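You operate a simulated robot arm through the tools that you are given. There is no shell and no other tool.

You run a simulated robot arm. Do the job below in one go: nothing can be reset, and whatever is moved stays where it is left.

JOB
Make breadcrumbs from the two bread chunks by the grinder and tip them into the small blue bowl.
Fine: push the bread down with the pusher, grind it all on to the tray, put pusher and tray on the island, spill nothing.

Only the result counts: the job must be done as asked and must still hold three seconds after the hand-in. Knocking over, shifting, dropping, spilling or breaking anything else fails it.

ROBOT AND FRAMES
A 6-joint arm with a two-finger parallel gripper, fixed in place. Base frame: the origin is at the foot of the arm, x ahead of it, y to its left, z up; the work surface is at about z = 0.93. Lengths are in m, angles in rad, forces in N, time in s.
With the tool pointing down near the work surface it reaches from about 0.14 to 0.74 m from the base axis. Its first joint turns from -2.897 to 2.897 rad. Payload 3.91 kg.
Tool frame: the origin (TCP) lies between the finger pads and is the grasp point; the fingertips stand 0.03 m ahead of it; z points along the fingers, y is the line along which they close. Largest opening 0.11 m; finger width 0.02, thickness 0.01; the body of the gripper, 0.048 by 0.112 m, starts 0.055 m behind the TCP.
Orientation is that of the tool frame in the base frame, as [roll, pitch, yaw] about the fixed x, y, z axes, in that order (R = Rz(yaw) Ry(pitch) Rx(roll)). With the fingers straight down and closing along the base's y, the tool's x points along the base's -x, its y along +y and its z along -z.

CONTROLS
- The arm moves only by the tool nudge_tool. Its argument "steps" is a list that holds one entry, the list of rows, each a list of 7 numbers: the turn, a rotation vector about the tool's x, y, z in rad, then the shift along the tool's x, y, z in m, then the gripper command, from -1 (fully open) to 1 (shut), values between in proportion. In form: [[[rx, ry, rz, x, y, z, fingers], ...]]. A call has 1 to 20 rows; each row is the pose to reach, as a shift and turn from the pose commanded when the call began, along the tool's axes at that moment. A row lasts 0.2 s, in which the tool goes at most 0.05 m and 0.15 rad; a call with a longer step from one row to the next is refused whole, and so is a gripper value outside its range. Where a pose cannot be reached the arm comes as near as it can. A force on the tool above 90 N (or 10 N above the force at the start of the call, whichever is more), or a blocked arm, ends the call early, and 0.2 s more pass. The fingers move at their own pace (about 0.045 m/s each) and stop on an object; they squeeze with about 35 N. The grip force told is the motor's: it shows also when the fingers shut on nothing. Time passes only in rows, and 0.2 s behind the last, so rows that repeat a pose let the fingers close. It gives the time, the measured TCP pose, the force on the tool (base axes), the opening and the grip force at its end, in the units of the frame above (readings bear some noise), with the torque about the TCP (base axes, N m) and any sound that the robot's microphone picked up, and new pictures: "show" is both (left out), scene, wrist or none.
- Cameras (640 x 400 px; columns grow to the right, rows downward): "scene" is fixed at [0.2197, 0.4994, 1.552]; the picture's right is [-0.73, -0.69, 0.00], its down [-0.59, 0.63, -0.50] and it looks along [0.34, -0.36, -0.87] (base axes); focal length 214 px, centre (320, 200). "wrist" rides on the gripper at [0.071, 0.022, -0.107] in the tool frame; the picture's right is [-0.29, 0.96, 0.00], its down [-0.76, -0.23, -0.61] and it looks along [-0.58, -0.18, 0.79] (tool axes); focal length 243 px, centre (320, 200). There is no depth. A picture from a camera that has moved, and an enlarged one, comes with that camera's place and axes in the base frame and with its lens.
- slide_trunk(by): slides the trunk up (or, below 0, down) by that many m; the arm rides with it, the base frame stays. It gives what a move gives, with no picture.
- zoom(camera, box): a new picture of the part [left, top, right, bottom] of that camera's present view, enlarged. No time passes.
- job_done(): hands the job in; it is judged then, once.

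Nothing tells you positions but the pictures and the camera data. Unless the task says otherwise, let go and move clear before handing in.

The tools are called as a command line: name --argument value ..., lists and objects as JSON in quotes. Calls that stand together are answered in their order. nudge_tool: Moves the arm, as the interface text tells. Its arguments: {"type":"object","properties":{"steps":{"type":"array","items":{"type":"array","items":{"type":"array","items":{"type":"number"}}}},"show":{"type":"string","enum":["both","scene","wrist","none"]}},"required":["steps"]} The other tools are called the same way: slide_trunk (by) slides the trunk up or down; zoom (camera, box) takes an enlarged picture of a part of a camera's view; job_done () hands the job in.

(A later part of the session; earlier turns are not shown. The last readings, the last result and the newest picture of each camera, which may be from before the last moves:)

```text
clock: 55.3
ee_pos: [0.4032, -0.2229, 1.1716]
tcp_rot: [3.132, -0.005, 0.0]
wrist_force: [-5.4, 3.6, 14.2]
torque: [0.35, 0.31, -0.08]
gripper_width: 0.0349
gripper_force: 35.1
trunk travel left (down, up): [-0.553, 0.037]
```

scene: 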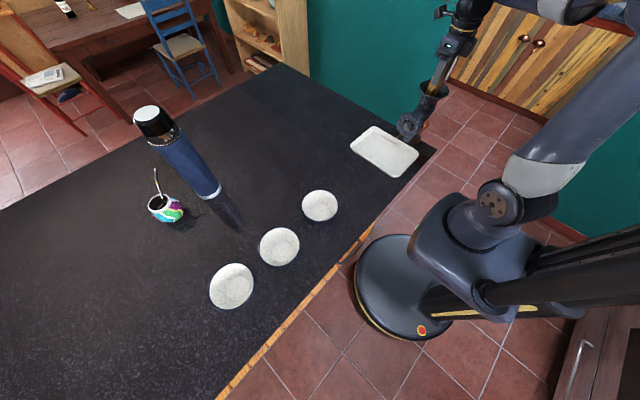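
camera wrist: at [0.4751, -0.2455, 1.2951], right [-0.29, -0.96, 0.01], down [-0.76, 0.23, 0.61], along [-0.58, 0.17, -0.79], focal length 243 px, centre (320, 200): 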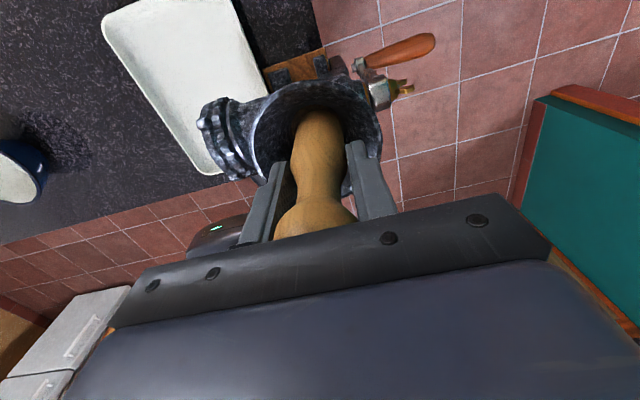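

nudge_tool --steps '[[[0, 0, 0, -0.003, -0.002, 0.0, 0.5], [0, 0, 0, -0.003, -0.002, 0.004, 0.5], [0, 0, 0, -0.003, -0.002, 0.008, 0.5]]]'

zoom --camera "wrist" --box '[200, 40, 440, 200]'

zoom --camera "scene" --box '[370, 20, 470, 150]'

```text
clock: 56.1
ee_pos: [0.4002, -0.2214, 1.1624]
tcp_rot: [3.135, -0.003, 0.001]
wrist_force: [-0.2, -0.4, -0.1]
torque: [-0.01, 0.03, 0.01]
gripper_width: 0.0346
gripper_force: 35.1
trunk travel left (down, up): [-0.553, 0.037]
camera wrist: at [0.4724, -0.2432, 1.2695], right [-0.29, -0.96, 0.01], down [-0.76, 0.23, 0.6], along [-0.58, 0.17, -0.8], focal length 243 px, centre (320, 200)
```

scene: 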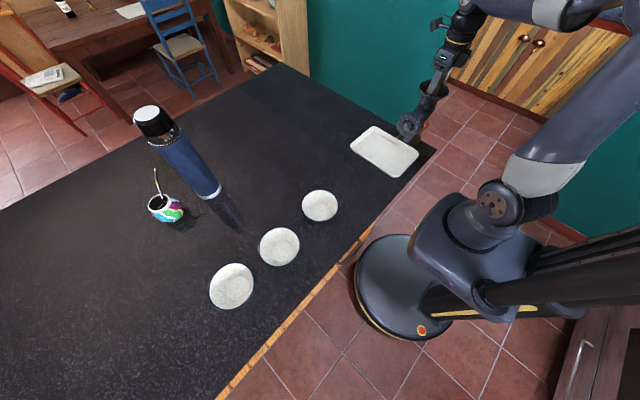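
wrist: 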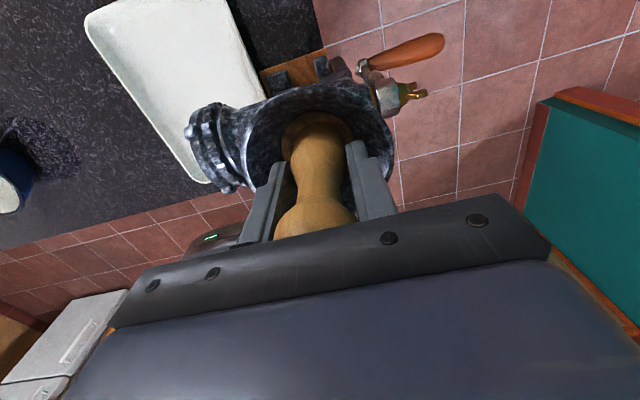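

```text
2.50 times, centred on (320, 120) of wrist
camera zoom: at [0.4724, -0.2432, 1.2695], right [-0.29, -0.96, 0.01], down [-0.76, 0.23, 0.6], along [-0.58, 0.17, -0.8], focal length 606 px, centre (320, 400)
```

zoom: 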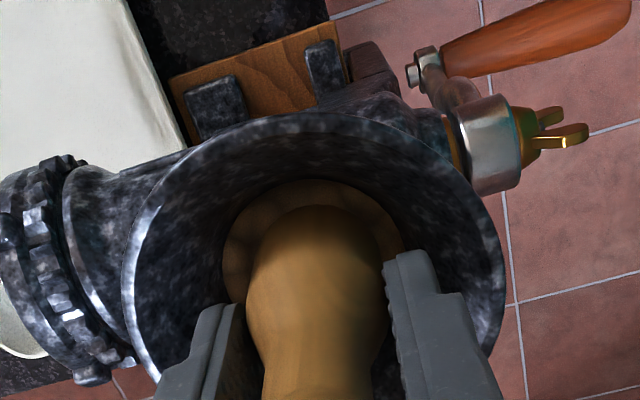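

```text
3.08 times, centred on (420, 85) of scene
camera zoom: at [0.2197, 0.4994, 1.552], right [-0.73, -0.69, 0.0], down [-0.59, 0.63, -0.5], along [0.34, -0.36, -0.87], focal length 660 px, centre (12, 554)
```

zoom: 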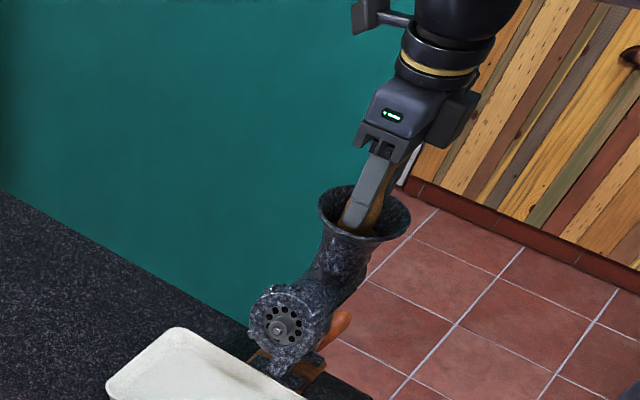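

The bread has been pressed into a plug filling the throat and the resisting force has vanished. I'll keep pushing down gently and watch the force.

nudge_tool --steps '[[[0, 0, 0, 0, 0, 0.004, 0.5], [0, 0, 0, 0, 0, 0.008, 0.5]]]' --show "none"

nudge_tool --steps '[[[0, 0, 0, 0, 0, 0.004, 0.5], [0, 0, 0, 0, 0, 0.008, 0.5]]]' --show "wrist"

zoom --camera "wrist" --box '[200, 40, 440, 200]'

```text
clock: 56.7
ee_pos: [0.4004, -0.2215, 1.1555]
tcp_rot: [3.134, -0.002, 0.0]
wrist_force: [0.1, -0.8, 0.1]
torque: [0.0, -0.01, -0.02]
gripper_width: 0.0347
gripper_force: 34.1
trunk travel left (down, up): [-0.553, 0.037]
```

```text
clock: 57.3
ee_pos: [0.3986, -0.2218, 1.1494]
tcp_rot: [3.131, -0.009, 0.001]
wrist_force: [-1.5, -0.1, 20.3]
torque: [0.17, -0.15, 0.02]
gripper_width: 0.0347
gripper_force: 35.2
trunk travel left (down, up): [-0.553, 0.037]
camera wrist: at [0.4712, -0.2427, 1.2569], right [-0.29, -0.96, 0.01], down [-0.76, 0.24, 0.6], along [-0.58, 0.17, -0.8], focal length 243 px, centre (320, 200)
```

wrist: 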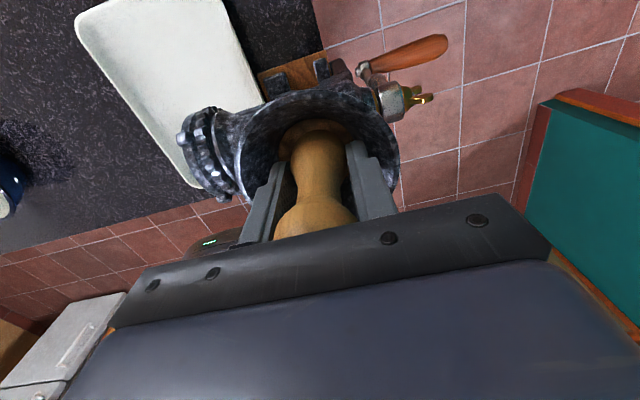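

```text
2.50 times, centred on (320, 120) of wrist
camera zoom: at [0.4712, -0.2427, 1.2569], right [-0.29, -0.96, 0.01], down [-0.76, 0.24, 0.6], along [-0.58, 0.17, -0.8], focal length 606 px, centre (320, 400)
```

zoom: 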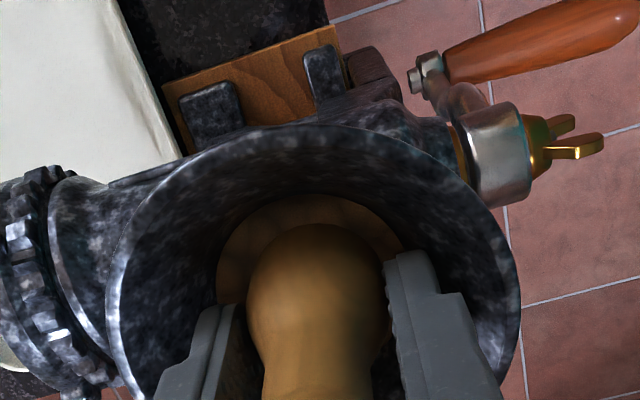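

nudge_tool --steps '[[[0, 0, 0, 0, 0, 0.002, 0.5], [0, 0, 0, 0, 0, 0.004, 0.5], [0, 0, 0, 0, 0, 0.004, 0.5]]]' --show "wrist"

zoom --camera "wrist" --box '[200, 40, 440, 200]'

```text
clock: 58.1
ee_pos: [0.3993, -0.2214, 1.1464]
tcp_rot: [3.128, -0.011, 0.001]
wrist_force: [-0.1, 1.6, 54.4]
torque: [-0.41, -0.26, 0.0]
gripper_width: 0.0346
gripper_force: 34.8
trunk travel left (down, up): [-0.553, 0.037]
camera wrist: at [0.4703, -0.2419, 1.2553], right [-0.29, -0.96, 0.01], down [-0.77, 0.24, 0.6], along [-0.57, 0.17, -0.8], focal length 243 px, centre (320, 200)
```

wrist: 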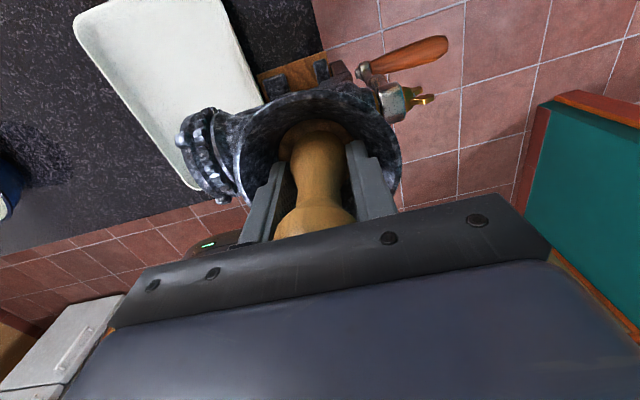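

```text
2.50 times, centred on (320, 120) of wrist
camera zoom: at [0.4703, -0.2419, 1.2553], right [-0.29, -0.96, 0.01], down [-0.77, 0.24, 0.6], along [-0.57, 0.17, -0.8], focal length 606 px, centre (320, 400)
```

zoom: 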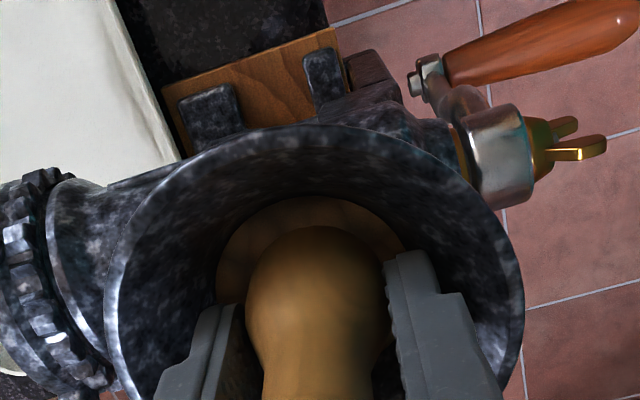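

The force reached 54 N with no further travel, so the bread is packed down on the screw. I'll lift the pusher out and check how it sits in the grip.

nudge_tool --steps '[[[0, 0, 0, 0, 0, -0.015, 0.5], [0, 0, 0, 0, 0, -0.04, 0.5], [0, 0, 0, 0, 0, -0.075, 0.5], [0, 0, 0, 0, 0, -0.105, 0.5], [0, 0, 0, 0, 0, -0.105, 0.5]]]'

zoom --camera "wrist" --box '[200, 40, 440, 200]'

zoom --camera "scene" --box '[370, 20, 470, 150]'

```text
clock: 59.3
ee_pos: [0.3997, -0.2203, 1.2481]
tcp_rot: [3.135, -0.002, 0.0]
wrist_force: [1.2, -0.2, -0.5]
torque: [0.01, -0.01, 0.0]
gripper_width: 0.0347
gripper_force: 35.1
trunk travel left (down, up): [-0.553, 0.037]
camera wrist: at [0.4723, -0.2418, 1.3553], right [-0.29, -0.96, 0.01], down [-0.76, 0.23, 0.61], along [-0.58, 0.17, -0.8], focal length 243 px, centre (320, 200)
```

scene: 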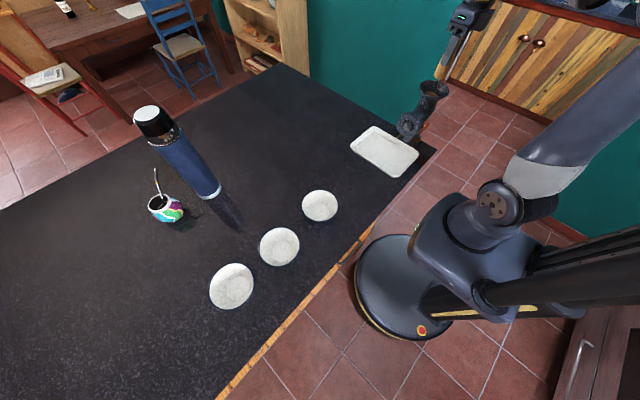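
wrist: 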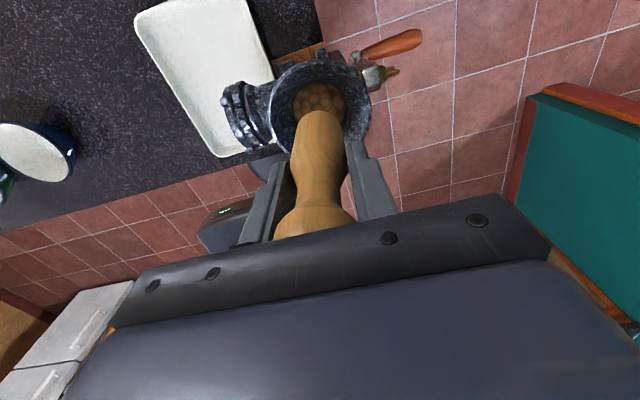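

```text
2.50 times, centred on (320, 120) of wrist
camera zoom: at [0.4723, -0.2418, 1.3553], right [-0.29, -0.96, 0.01], down [-0.76, 0.23, 0.61], along [-0.58, 0.17, -0.8], focal length 606 px, centre (320, 400)
```

zoom: 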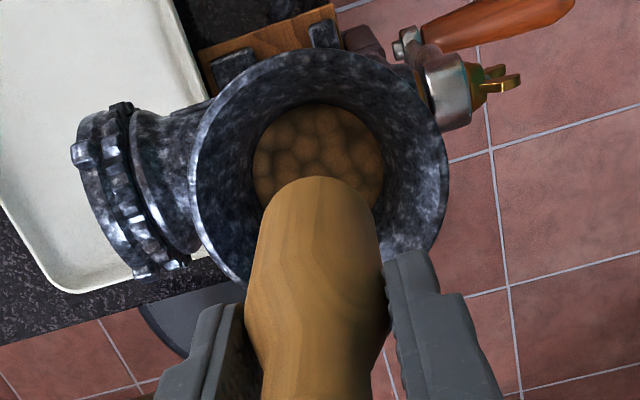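

```text
3.08 times, centred on (420, 85) of scene
camera zoom: at [0.2197, 0.4994, 1.552], right [-0.73, -0.69, 0.0], down [-0.59, 0.63, -0.5], along [0.34, -0.36, -0.87], focal length 660 px, centre (12, 554)
```

zoom: 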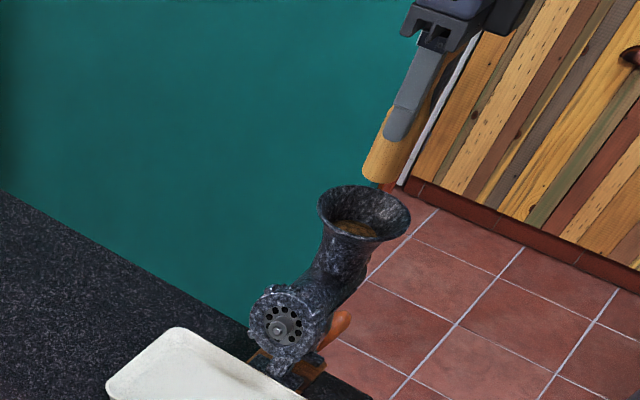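

The bread is now a packed mass filling the throat. I'll set the pusher back on the island where it stood.

nudge_tool --steps '[[[0, 0, 0, 0.02, -0.03, 0, 0.5], [0, 0, 0, 0.04, -0.06, 0.01, 0.5], [0, 0, 0, 0.06, -0.075, 0.03, 0.5], [0, 0, 0, 0.09, -0.075, 0.055, 0.5], [0, 0, 0, 0.125, -0.075, 0.085, 0.5], [0, 0, 0, 0.16, -0.072, 0.11, 0.5], [0, 0, 0, 0.195, -0.072, 0.135, 0.5], [0, 0, 0, 0.2252, -0.072, 0.15, 0.5], [0, 0, 0, 0.2252, -0.072, 0.19, 0.5], [0, 0, 0, 0.2252, -0.072, 0.225, 0.5], [0, 0, 0, 0.2252, -0.072, 0.225, 0.5]]]'

zoom --camera "scene" --box '[310, 50, 400, 140]'

zoom --camera "wrist" --box '[200, 80, 440, 240]'

```text
clock: 61.7
ee_pos: [0.6263, -0.1507, 1.0223]
tcp_rot: [3.134, -0.001, 0.0]
wrist_force: [0.0, 0.0, -0.8]
torque: [0.04, -0.03, -0.02]
gripper_width: 0.0343
gripper_force: 35.1
trunk travel left (down, up): [-0.553, 0.037]
camera wrist: at [0.6984, -0.1729, 1.1296], right [-0.29, -0.96, 0.01], down [-0.76, 0.23, 0.6], along [-0.58, 0.17, -0.8], focal length 243 px, centre (320, 200)
```

scene: 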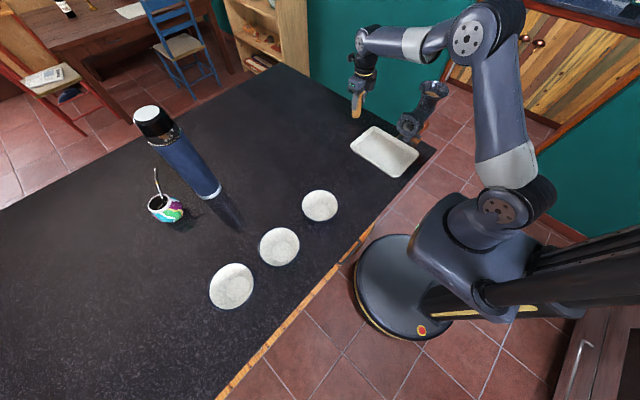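
wrist: 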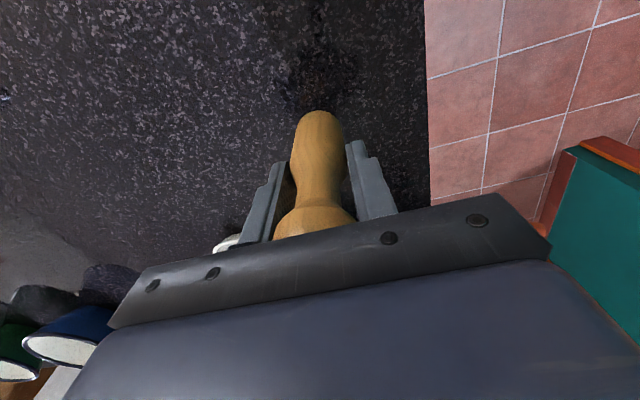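

```text
4.44 times, centred on (355, 95) of scene
camera zoom: at [0.2197, 0.4994, 1.552], right [-0.73, -0.69, 0.0], down [-0.59, 0.63, -0.5], along [0.34, -0.36, -0.87], focal length 953 px, centre (164, 667)
```

zoom: 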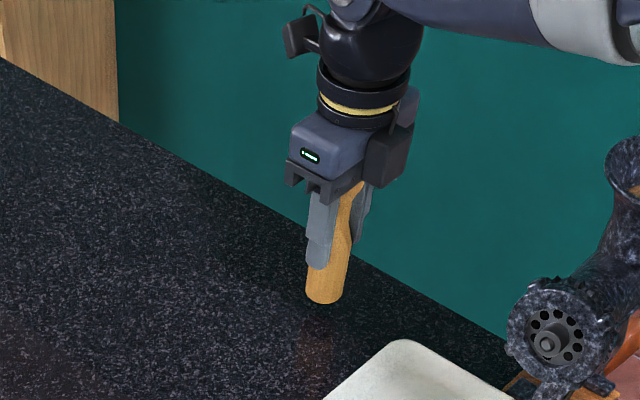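

```text
2.50 times, centred on (320, 160) of wrist
camera zoom: at [0.6984, -0.1729, 1.1296], right [-0.29, -0.96, 0.01], down [-0.76, 0.23, 0.6], along [-0.58, 0.17, -0.8], focal length 606 px, centre (320, 300)
```

zoom: 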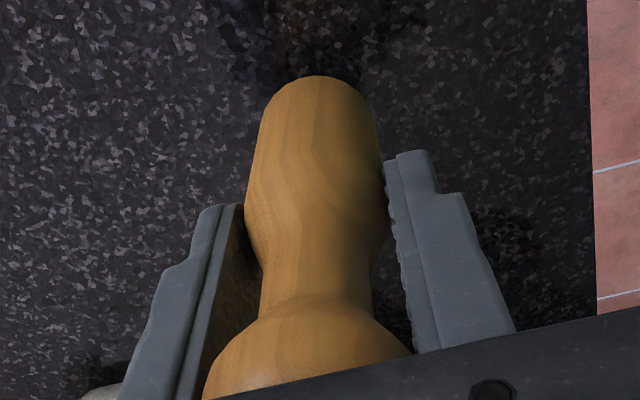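

nudge_tool --steps '[[[0, 0, 0, 0, 0, 0.008, 0.5], [0, 0, 0, 0, 0, 0.0135, 0.5], [0, 0, 0, 0, 0, 0.0135, 0.5]]]' --show "none"

nudge_tool --steps '[[[0, 0, 0, 0, 0, 0.001, 0.5], [0, 0, 0, 0, 0, 0.002, 0.5], [0, 0, 0, 0, 0, 0.002, 0.5]]]' --show "none"

```text
clock: 62.5
ee_pos: [0.6255, -0.1512, 1.0087]
tcp_rot: [3.137, -0.002, 0.002]
wrist_force: [-0.5, -0.4, -0.8]
torque: [0.0, -0.01, -0.01]
gripper_width: 0.0345
gripper_force: 34.8
trunk travel left (down, up): [-0.553, 0.037]
```

```text
clock: 63.3
ee_pos: [0.6249, -0.1507, 1.0073]
tcp_rot: [3.134, -0.002, -0.001]
wrist_force: [0.5, -0.5, -1.1]
torque: [0.03, 0.01, -0.03]
gripper_width: 0.0348
gripper_force: 35.1
trunk travel left (down, up): [-0.553, 0.037]
```

nudge_tool --steps '[[[0, 0, 0, 0, 0, 0.001, 0.5], [0, 0, 0, 0, 0, 0.002, 0.5], [0, 0, 0, 0, 0, 0.002, 0.5]]]' --show "none"

zoom --camera "scene" --box '[335, 75, 385, 125]'

```text
clock: 64.1
ee_pos: [0.6263, -0.1512, 1.0059]
tcp_rot: [3.135, -0.001, 0.001]
wrist_force: [-0.9, -0.6, -1.2]
torque: [0.0, 0.0, -0.01]
gripper_width: 0.0346
gripper_force: 34.4
trunk travel left (down, up): [-0.553, 0.037]
```

```text
8.00 times, centred on (360, 100) of scene
camera zoom: at [0.2197, 0.4994, 1.552], right [-0.73, -0.69, 0.0], down [-0.59, 0.63, -0.5], along [0.34, -0.36, -0.87], focal length 1716 px, centre (0, 1000)
```

zoom: 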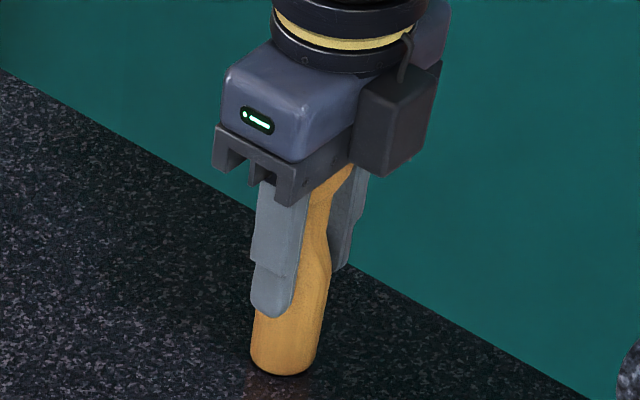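

nudge_tool --steps '[[[0, 0, 0, 0, 0, 0.001, 0.5], [0, 0, 0, 0, 0, 0.002, 0.5], [0, 0, 0, 0, 0, 0.002, 0.5]]]' --show "none"

nudge_tool --steps '[[[0, 0, 0, 0, 0, 0.001, 0.5], [0, 0, 0, 0, 0, 0.0015, 0.5], [0, 0, 0, 0, 0, 0.0015, 0.5]]]' --show "none"

```text
clock: 64.9
ee_pos: [0.6252, -0.1514, 1.0032]
tcp_rot: [3.134, -0.002, 0.0]
wrist_force: [1.2, -0.4, 2.3]
torque: [0.0, 0.02, -0.03]
gripper_width: 0.0347
gripper_force: 35.0
trunk travel left (down, up): [-0.553, 0.037]
```

```text
clock: 65.7
ee_pos: [0.6251, -0.1504, 1.0027]
tcp_rot: [3.133, -0.007, 0.0]
wrist_force: [2.7, 0.5, 14.3]
torque: [0.1, -0.01, 0.02]
gripper_width: 0.0346
gripper_force: 35.2
trunk travel left (down, up): [-0.553, 0.037]
```

nudge_tool --steps '[[[0, 0, 0, 0, 0, -0.0013, 0.5], [0, 0, 0, 0, 0, -0.0013, 0.35], [0, 0, 0, 0, 0, -0.0013, 0.25], [0, 0, 0, 0, 0, -0.0013, 0.1], [0, 0, 0, 0, 0, -0.0013, -0.1], [0, 0, 0, 0, 0, -0.0013, -0.3], [0, 0, 0, 0, 0, -0.0013, -0.3], [0, 0, 0, 0, 0, -0.0013, -0.3]]]' --show "wrist"

zoom --camera "scene" --box '[335, 75, 385, 125]'

```text
clock: 67.5
ee_pos: [0.6245, -0.1498, 1.0036]
tcp_rot: [3.136, -0.001, 0.0]
wrist_force: [1.5, -0.1, 9.0]
torque: [0.06, -0.01, -0.04]
gripper_width: 0.0715
gripper_force: 0.2
trunk travel left (down, up): [-0.553, 0.037]
camera wrist: at [0.6974, -0.1726, 1.1097], right [-0.29, -0.96, 0.01], down [-0.76, 0.23, 0.6], along [-0.58, 0.17, -0.8], focal length 243 px, centre (320, 200)
```

wrist: 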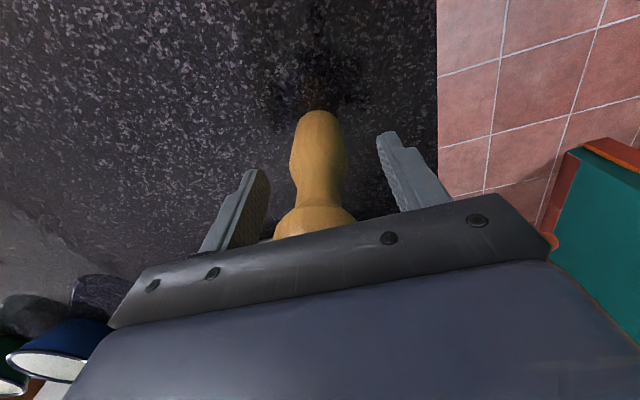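

```text
8.00 times, centred on (360, 100) of scene
camera zoom: at [0.2197, 0.4994, 1.552], right [-0.73, -0.69, 0.0], down [-0.59, 0.63, -0.5], along [0.34, -0.36, -0.87], focal length 1716 px, centre (0, 1000)
```

zoom: 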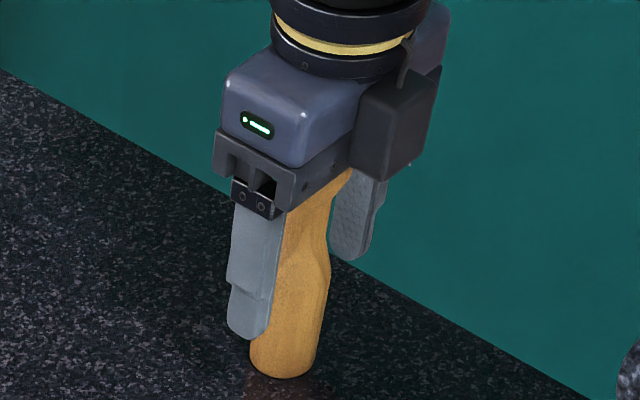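

nudge_tool --steps '[[[0, 0, 0, 0, 0, -0.01, -0.3], [0, 0, 0, 0, 0, -0.04, -0.3], [0, 0, 0, 0, 0, -0.08, -0.3], [0, 0, 0, 0, 0, -0.1, -0.3]]]'

zoom --camera "scene" --box '[335, 65, 385, 125]'

```text
clock: 68.5
ee_pos: [0.6244, -0.151, 1.1021]
tcp_rot: [3.134, -0.001, 0.0]
wrist_force: [0.9, -0.5, -0.3]
torque: [0.02, -0.01, -0.01]
gripper_width: 0.0714
gripper_force: 0.0
trunk travel left (down, up): [-0.553, 0.037]
camera wrist: at [0.6971, -0.1722, 1.2093], right [-0.29, -0.96, 0.01], down [-0.76, 0.23, 0.61], along [-0.58, 0.17, -0.8], focal length 243 px, centre (320, 200)
```

scene: 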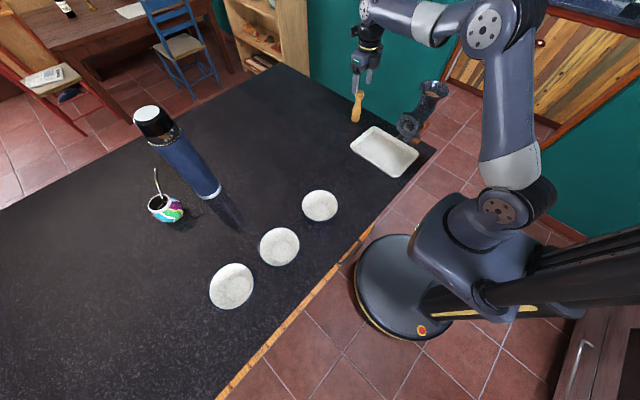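
wrist: 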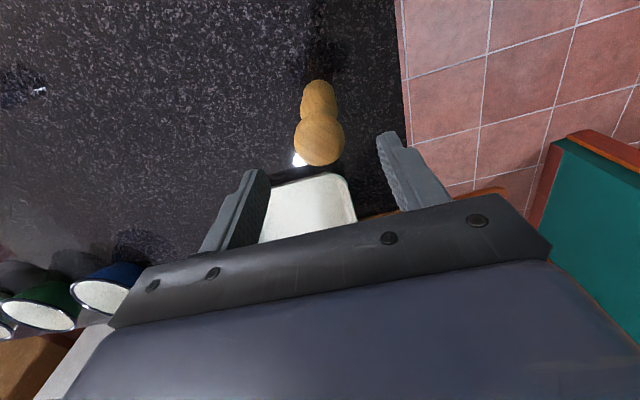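

```text
6.67 times, centred on (360, 95) of scene
camera zoom: at [0.2197, 0.4994, 1.552], right [-0.73, -0.69, 0.0], down [-0.59, 0.63, -0.5], along [0.34, -0.36, -0.87], focal length 1430 px, centre (53, 900)
```

zoom: 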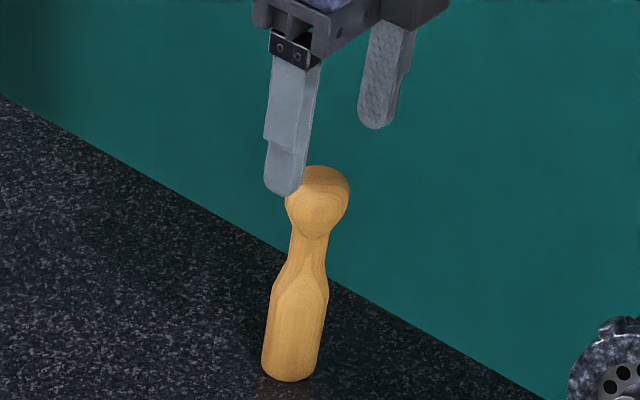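

The pusher stands on the island. Now I'll go round to the crank side and turn the tool so the camera stays away from the hopper.

nudge_tool --steps '[[[0, 0, 0.143, -0.03, 0, -0.03, -0.1], [0, 0, 0.286, -0.06, 0.02, -0.055, -0.1], [0, 0, 0.429, -0.085, 0.055, -0.075, -0.1], [0, 0, 0.571, -0.105, 0.09, -0.095, -0.1], [0, 0, 0.714, -0.13, 0.13, -0.1, -0.1], [0, 0, 0.857, -0.155, 0.165, -0.1, -0.1], [0, 0, 1.0, -0.18, 0.2, -0.1, -0.1], [0, 0, 1.143, -0.2, 0.235, -0.1, -0.1], [0, 0, 1.286, -0.2244, 0.25, -0.1, -0.1], [0, 0, 1.429, -0.2244, 0.25, -0.1, -0.1], [0, 0, 1.571, -0.2244, 0.25, -0.1, -0.1], [0, 0, 1.571, -0.2244, 0.25, -0.1, -0.1]]]'

zoom --camera "wrist" --box '[200, 40, 440, 240]'

```text
clock: 71.1
ee_pos: [0.1256, -0.4404, 1.1388]
tcp_rot: [-3.031, -0.031, -1.374]
wrist_force: [-0.2, 0.0, -0.6]
torque: [0.02, -0.02, -0.01]
gripper_width: 0.0602
gripper_force: 0.0
out of reach, approached as far as the arm can: row 2, 3, 4, 5, 6, 7, 8, 9, 10, 11, 12
trunk travel left (down, up): [-0.553, 0.037]
camera wrist: at [0.1072, -0.5148, 1.2435], right [-0.99, 0.1, -0.12], down [0.01, 0.79, 0.61], along [0.15, 0.6, -0.79], focal length 243 px, centre (320, 200)
```

scene: 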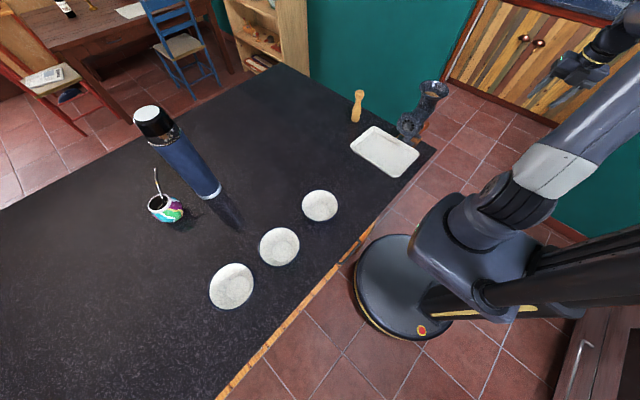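
wrist: 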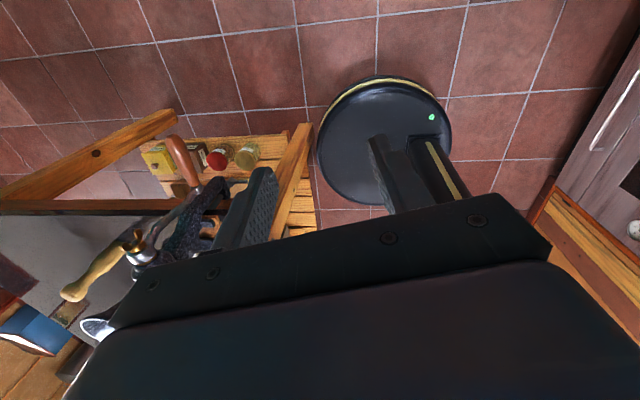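

```text
2.00 times, centred on (320, 140) of wrist
camera zoom: at [0.1072, -0.5148, 1.2435], right [-0.99, 0.1, -0.12], down [0.01, 0.79, 0.61], along [0.15, 0.6, -0.79], focal length 485 px, centre (320, 320)
```

zoom: 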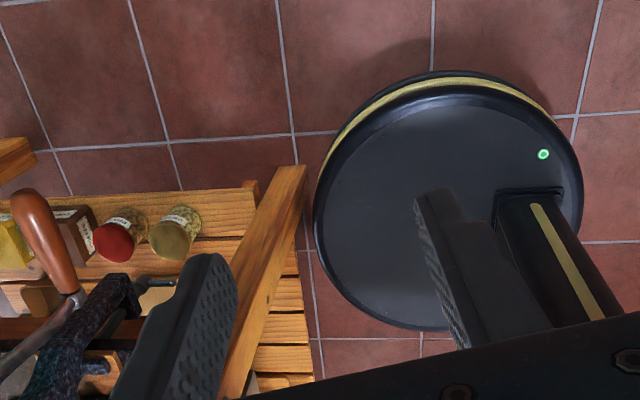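

The wrist hit a joint limit and the arm swung aside to a clear spot off the counter; nothing seems disturbed. I'll level the tool and unwind the wrist the other way.

nudge_tool --steps '[[[-0.035, -0.016, -0.1, 0, 0, -0.02, -0.1], [-0.07, -0.032, -0.2, 0, 0, -0.04, -0.1], [-0.105, -0.0475, -0.3, 0, 0, -0.06, -0.1], [-0.105, -0.0475, -0.3, 0, 0, -0.06, -0.1]]]'

zoom --camera "scene" --box '[320, 60, 480, 200]'

```text
clock: 72.1
ee_pos: [0.1193, -0.4401, 1.1992]
tcp_rot: [-3.141, 0.002, -1.072]
wrist_force: [-0.8, -0.2, -0.2]
torque: [-0.02, 0.02, 0.01]
gripper_width: 0.0607
gripper_force: 0.1
trunk travel left (down, up): [-0.553, 0.037]
camera wrist: at [0.1358, -0.5137, 1.306], right [-0.98, -0.2, 0.0], down [-0.16, 0.78, 0.61], along [-0.12, 0.6, -0.79], focal length 243 px, centre (320, 200)
```

scene: 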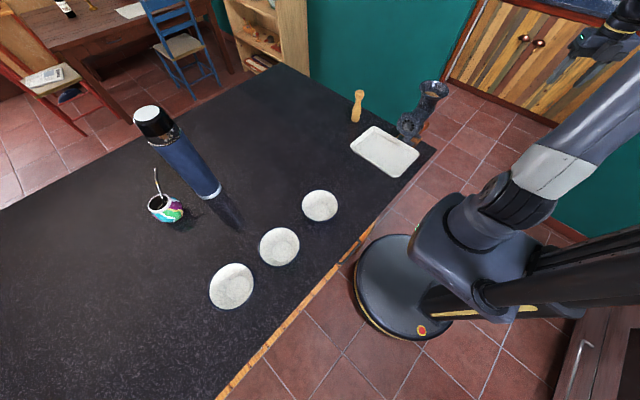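
wrist: 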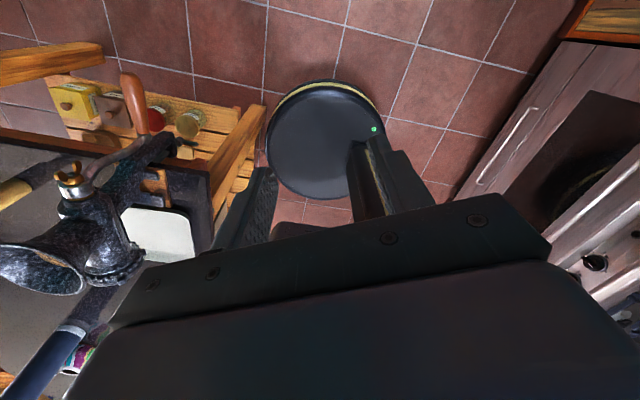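

```text
2.86 times, centred on (400, 130) of scene
camera zoom: at [0.2197, 0.4994, 1.552], right [-0.73, -0.69, 0.0], down [-0.59, 0.63, -0.5], along [0.34, -0.36, -0.87], focal length 613 px, centre (91, 400)
```

zoom: 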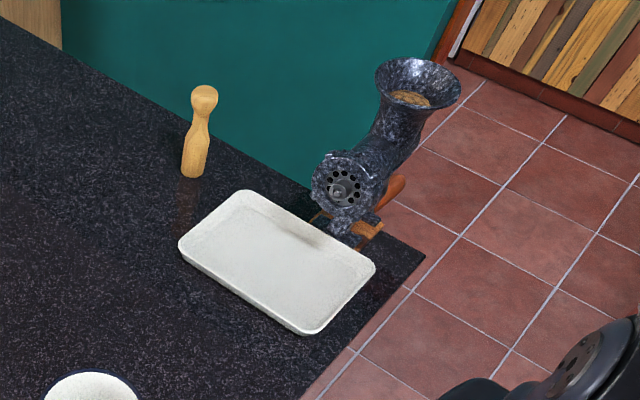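

nudge_tool --steps '[[[0, 0, -0.146, 0, 0, 0, -0.1], [0, 0, -0.292, 0, 0, 0, -0.1], [0, 0, -0.438, 0, 0, 0, -0.1], [0, 0, -0.584, 0, 0, 0, -0.1], [0, 0, -0.73, 0, 0, 0, -0.1], [0, 0, -0.876, 0, 0, 0, -0.1], [0, 0, -1.022, 0, 0, 0, -0.1], [0, 0, -1.168, 0, 0, 0, -0.1], [0, 0, -1.314, 0, 0, 0, -0.1], [0, 0, -1.46, 0, 0, 0, -0.1], [0, 0, -1.606, 0, 0, 0, -0.1], [0, 0, -1.752, 0, 0, 0, -0.1], [0, 0, -1.898, 0, 0, 0, -0.1], [0, 0, -2.044, 0, 0, 0, -0.1], [0, 0, -2.19, 0, 0, 0, -0.1], [0, 0, -2.336, 0, 0, 0, -0.1], [0, 0, -2.482, 0, 0, 0, -0.1], [0, 0, -2.628, 0, 0, 0, -0.1], [0, 0, -2.774, 0, 0, 0, -0.1], [0, 0, -2.92, 0, 0, 0, -0.1]]]' --show "scene"

```text
clock: 76.3
ee_pos: [0.1183, -0.4409, 1.1982]
tcp_rot: [3.141, -0.001, 1.851]
wrist_force: [0.3, 0.9, 1.1]
torque: [0.01, 0.03, -0.01]
gripper_width: 0.0603
gripper_force: 0.1
trunk travel left (down, up): [-0.553, 0.037]
```

scene: 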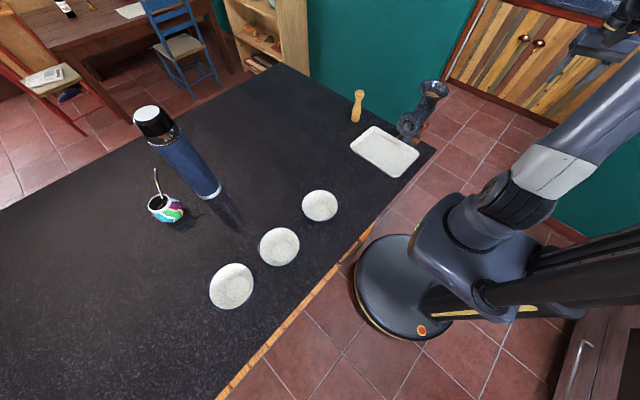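

nudge_tool --steps '[[[0, 0, -0.143, 0, 0, 0, -0.1], [0, 0, -0.286, 0, 0, 0, -0.1], [0, 0, -0.429, 0, 0, 0, -0.1], [0, 0, -0.572, -0.0052, 0.021, 0, -0.1], [0, 0, -0.715, -0.0104, 0.042, 0, -0.1], [0, 0, -0.858, -0.0156, 0.063, 0, -0.1], [0, 0, -1.001, -0.0207, 0.084, 0, -0.1], [0, 0, -1.144, -0.0259, 0.105, 0, -0.1], [0, 0, -1.287, -0.0311, 0.126, 0, -0.1], [0, 0, -1.43, -0.0363, 0.147, 0, -0.1], [0, 0, -1.573, -0.0415, 0.169, 0, -0.1], [0, 0, -1.716, -0.0467, 0.19, 0, -0.1], [0, 0, -1.859, -0.0518, 0.211, 0, -0.1], [0, 0, -2.002, -0.057, 0.232, 0, -0.1], [0, 0, -2.145, -0.0622, 0.253, 0, -0.1], [0, 0, -2.288, -0.0674, 0.274, 0, -0.1], [0, 0, -2.431, -0.0674, 0.274, 0, -0.1], [0, 0, -2.574, -0.0674, 0.274, 0, -0.1], [0, 0, -2.717, -0.0674, 0.274, 0, -0.1], [0, 0, -2.86, -0.0674, 0.274, 0, -0.1]]]'

zoom --camera "wrist" --box '[200, 60, 440, 240]'

```text
clock: 80.5
ee_pos: [0.4009, -0.4291, 1.1995]
tcp_rot: [-3.141, 0.001, -1.573]
wrist_force: [0.6, 0.6, -0.1]
torque: [0.0, 0.01, 0.05]
gripper_width: 0.0608
gripper_force: 0.1
trunk travel left (down, up): [-0.553, 0.037]
camera wrist: at [0.3809, -0.5022, 1.3062], right [-0.96, 0.29, 0.0], down [0.23, 0.76, 0.61], along [0.18, 0.58, -0.79], focal length 243 px, centre (320, 200)
```

scene: 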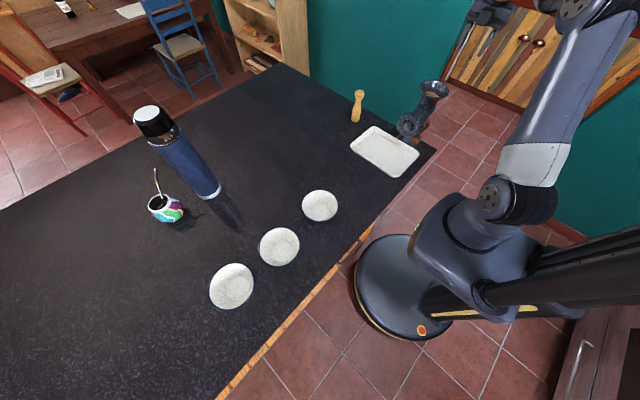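
wrist: 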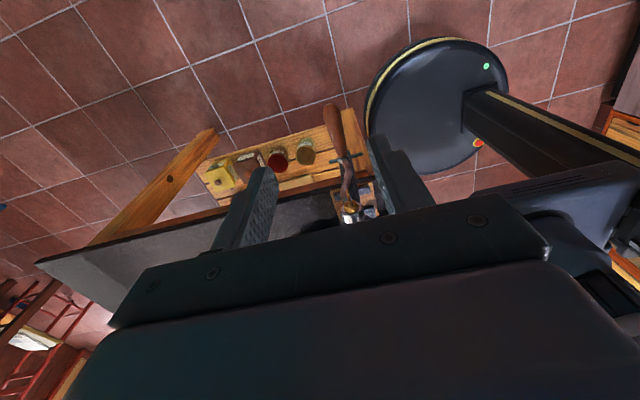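

```text
2.22 times, centred on (320, 150) of wrist
camera zoom: at [0.3809, -0.5022, 1.3062], right [-0.96, 0.29, 0.0], down [0.23, 0.76, 0.61], along [0.18, 0.58, -0.79], focal length 539 px, centre (320, 311)
```

zoom: 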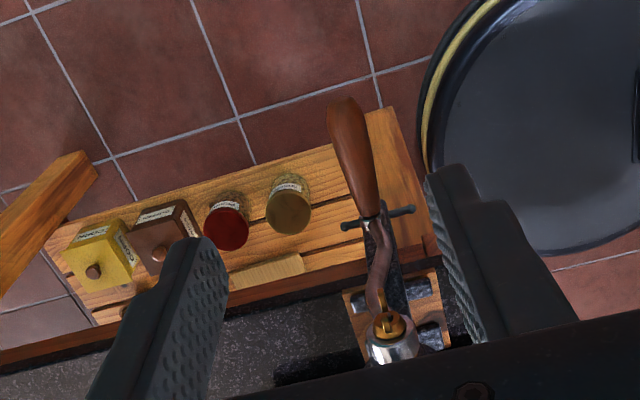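

I'm in position above the crank with yaw -1.57. Before grabbing the handle I'll test whether the arm can reach the extremes of the crank circle, with the tool tilted slightly outward so the hand clears the wing nut.

nudge_tool --steps '[[[0.006, -0.08, 0.05, -0.012, 0.025, 0.03, -0.1], [0.012, -0.16, 0.1, -0.025, 0.05, 0.06, -0.1], [0.019, -0.25, 0.15, -0.04, 0.075, 0.095, -0.1], [0.019, -0.25, 0.15, -0.055, 0.1, 0.13, -0.1], [0.019, -0.25, 0.15, -0.067, 0.128, 0.16, -0.1], [0.019, -0.25, 0.15, -0.067, 0.128, 0.16, -0.1]]]'

zoom --camera "wrist" --box '[100, 40, 440, 240]'

```text
clock: 81.9
ee_pos: [0.2729, -0.3621, 1.0384]
tcp_rot: [-3.139, 0.253, -1.726]
wrist_force: [0.4, 0.0, -0.7]
torque: [0.0, 0.0, 0.01]
gripper_width: 0.0607
gripper_force: 0.0
trunk travel left (down, up): [-0.553, 0.037]
camera wrist: at [0.2383, -0.4542, 1.1248], right [-0.9, 0.43, 0.07], down [0.32, 0.54, 0.78], along [0.29, 0.72, -0.62], focal length 243 px, centre (320, 200)
```

scene: 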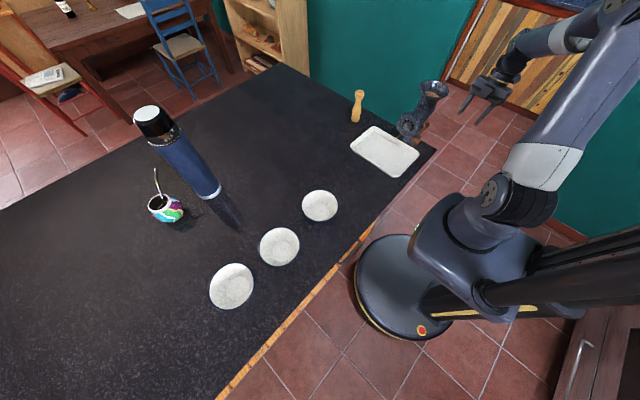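
wrist: 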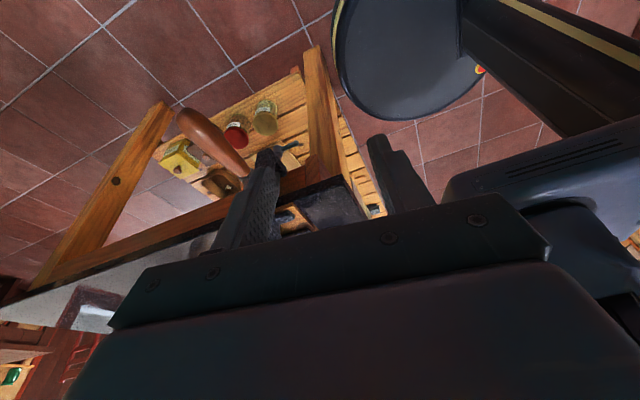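

```text
1.88 times, centred on (270, 140) of wrist
camera zoom: at [0.2383, -0.4542, 1.1248], right [-0.9, 0.43, 0.07], down [0.32, 0.54, 0.78], along [0.29, 0.72, -0.62], focal length 457 px, centre (414, 313)
```

zoom: 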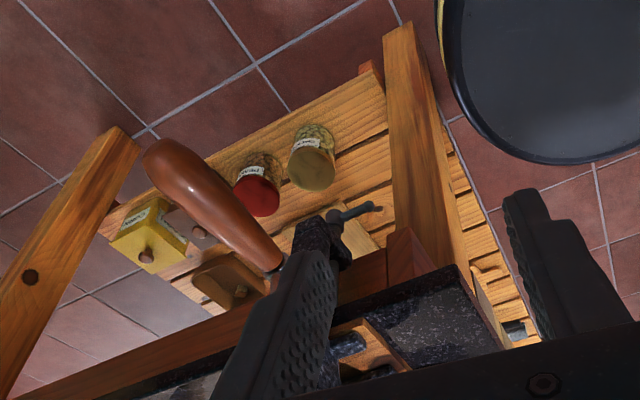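

nudge_tool --steps '[[[0, 0, 0, -0.0109, -0.0062, -0.0382, -0.1], [0, 0, 0, -0.0226, -0.0242, -0.0722, -0.1], [0, 0, 0, -0.0339, -0.0524, -0.0987, -0.1], [0, 0, 0, -0.0439, -0.0877, -0.1149, -0.1], [0, 0, 0, -0.0513, -0.127, -0.1194, -0.1], [0, 0, 0, -0.0558, -0.1662, -0.1118, -0.1], [0, 0, 0, -0.0565, -0.2016, -0.0928, -0.1], [0, 0, 0, -0.0537, -0.2297, -0.0641, -0.1], [0, 0, 0, -0.0474, -0.2477, -0.0287, -0.1], [0, 0, 0, -0.0384, -0.2539, 0.0099, -0.1], [0, 0, 0, -0.0384, -0.2539, 0.0099, -0.1]]]'

zoom --camera "wrist" --box '[200, 40, 640, 240]'

```text
clock: 84.3
ee_pos: [0.5302, -0.3616, 1.0404]
tcp_rot: [3.141, 0.252, -1.725]
wrist_force: [-0.3, 0.5, -0.2]
torque: [-0.04, 0.02, -0.04]
gripper_width: 0.0605
gripper_force: 0.0
trunk travel left (down, up): [-0.553, 0.037]
camera wrist: at [0.4951, -0.4537, 1.1259], right [-0.9, 0.43, 0.07], down [0.32, 0.54, 0.78], along [0.29, 0.72, -0.62], focal length 243 px, centre (320, 200)
```

scene: 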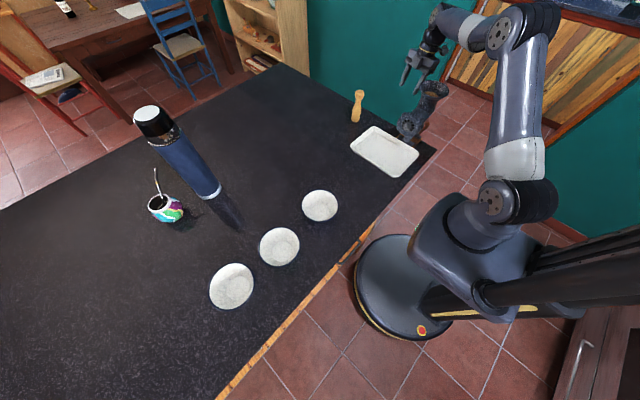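
wrist: 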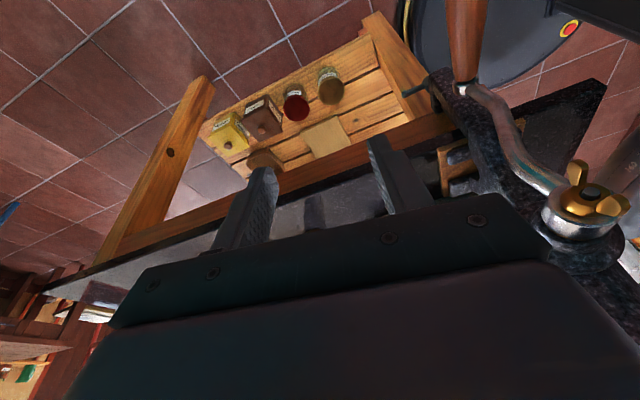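

```text
1.45 times, centred on (420, 140) of wrist
camera zoom: at [0.4951, -0.4537, 1.1259], right [-0.9, 0.43, 0.07], down [0.32, 0.54, 0.78], along [0.29, 0.72, -0.62], focal length 353 px, centre (174, 287)
```

zoom: 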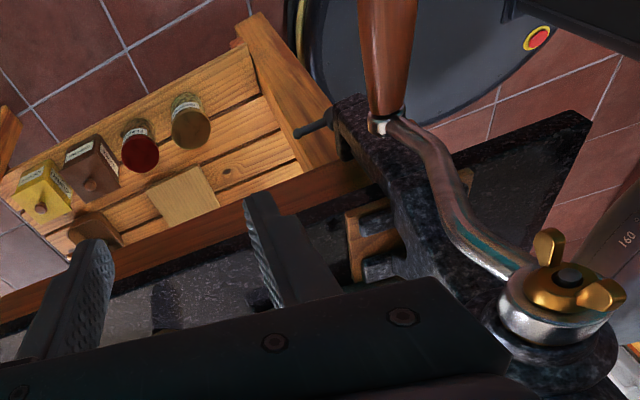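

The whole upper arc is reachable. These two side views also correct my handle estimate: it runs from about (0.401, -0.284, 0.90) to (0.401, -0.380, 0.893), so the crank radius is about 0.155. I'll come down outside the handle tip and look before straddling it.

nudge_tool --steps '[[[0, 0, 0, 0.0272, 0.0349, -0.03, -0.1], [0, 0, 0, 0.0569, 0.0698, -0.0563, -0.1], [0, 0, 0, 0.0654, 0.1093, -0.0541, -0.1], [0, 0, 0, 0.0767, 0.1182, -0.0198, -0.1], [0, 0, 0, 0.088, 0.1182, 0.0238, -0.1], [0, 0, 0, 0.0992, 0.1182, 0.0673, -0.1], [0, 0, 0, 0.1105, 0.1182, 0.1109, -0.1], [0, 0, 0, 0.1125, 0.1182, 0.1186, -0.1], [0, 0, 0, 0.1125, 0.1182, 0.1186, -0.1]]]'

zoom --camera "wrist" --box '[200, 80, 440, 240]'

```text
refused: row 1 steps farther than a row can; nothing moved
```

```text
2.50 times, centred on (320, 160) of wrist
camera zoom: at [0.4951, -0.4537, 1.1259], right [-0.9, 0.43, 0.07], down [0.32, 0.54, 0.78], along [0.29, 0.72, -0.62], focal length 606 px, centre (320, 300)
```

zoom: 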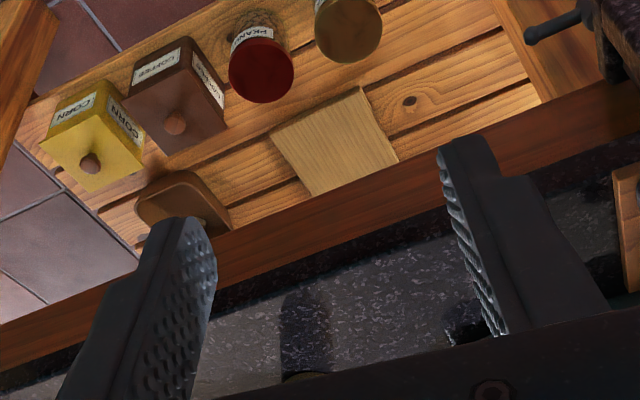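

nudge_tool --steps '[[[0, 0, 0, 0.0181, 0.0233, -0.02, -0.1], [0, 0, 0, 0.0362, 0.0466, -0.04, -0.1], [0, 0, 0, 0.0569, 0.0698, -0.0563, -0.1], [0, 0, 0, 0.0654, 0.1093, -0.0541, -0.1], [0, 0, 0, 0.0767, 0.1182, -0.0198, -0.1], [0, 0, 0, 0.088, 0.1182, 0.0238, -0.1], [0, 0, 0, 0.0992, 0.1182, 0.0673, -0.1], [0, 0, 0, 0.1105, 0.1182, 0.1109, -0.1], [0, 0, 0, 0.1125, 0.1182, 0.1186, -0.1], [0, 0, 0, 0.1125, 0.1182, 0.1186, -0.1]]]'

zoom --camera "wrist" --box '[200, 80, 440, 240]'

```text
clock: 86.5
ee_pos: [0.4014, -0.423, 0.8984]
tcp_rot: [3.141, 0.251, -1.726]
wrist_force: [0.3, 0.2, 0.6]
torque: [-0.01, 0.02, 0.01]
gripper_width: 0.0606
gripper_force: 0.1
trunk travel left (down, up): [-0.553, 0.037]
camera wrist: at [0.3664, -0.5143, 0.9821], right [-0.9, 0.43, 0.07], down [0.32, 0.54, 0.78], along [0.29, 0.72, -0.62], focal length 243 px, centre (320, 200)
```

scene: 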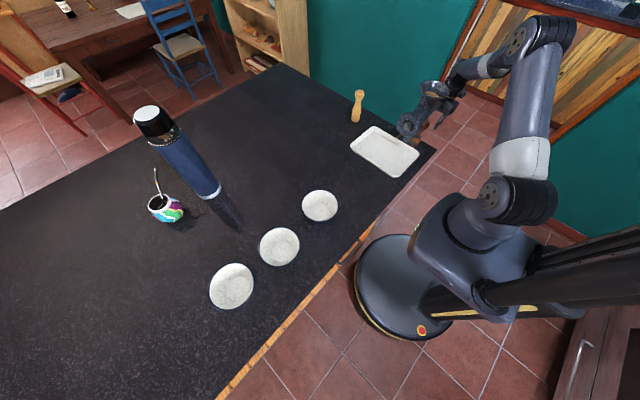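
wrist: 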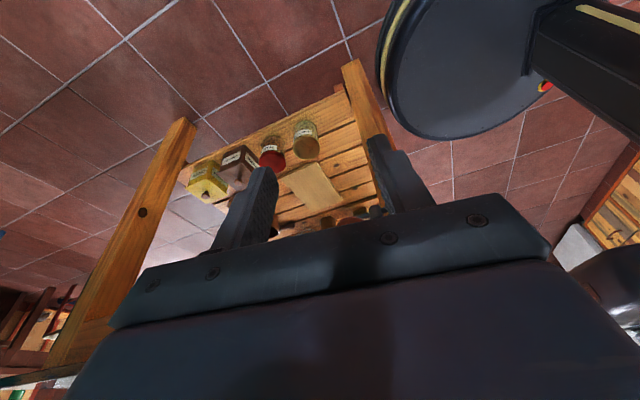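

```text
2.50 times, centred on (320, 160) of wrist
camera zoom: at [0.3664, -0.5143, 0.9821], right [-0.9, 0.43, 0.07], down [0.32, 0.54, 0.78], along [0.29, 0.72, -0.62], focal length 606 px, centre (320, 300)
```

zoom: 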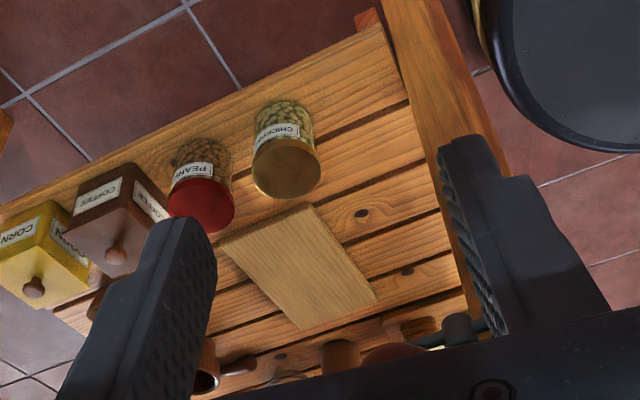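

zoom --camera "wrist" --box '[270, 180, 410, 240]'

zoom --camera "scene" --box '[390, 60, 490, 150]'

```text
4.57 times, centred on (340, 210) of wrist
camera zoom: at [0.3664, -0.5143, 0.9821], right [-0.9, 0.43, 0.07], down [0.32, 0.54, 0.78], along [0.29, 0.72, -0.62], focal length 1109 px, centre (229, 154)
```

zoom: 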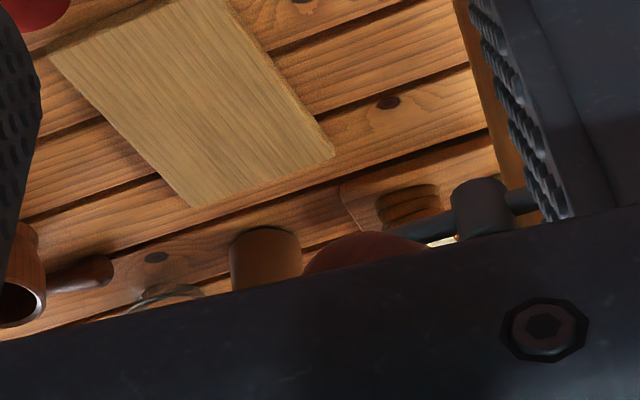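

```text
4.44 times, centred on (440, 105) of scene
camera zoom: at [0.2197, 0.4994, 1.552], right [-0.73, -0.69, 0.0], down [-0.59, 0.63, -0.5], along [0.34, -0.36, -0.87], focal length 953 px, centre (-213, 622)
```

zoom: 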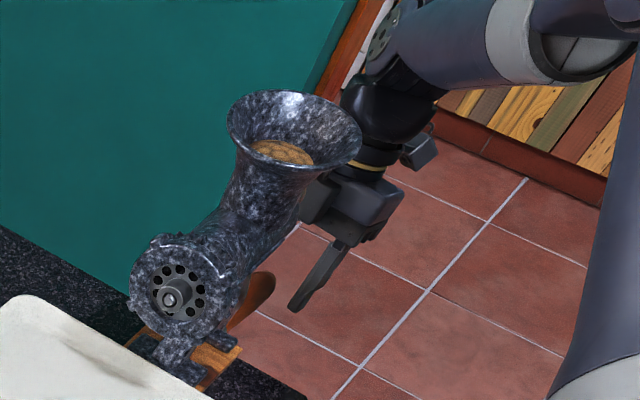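

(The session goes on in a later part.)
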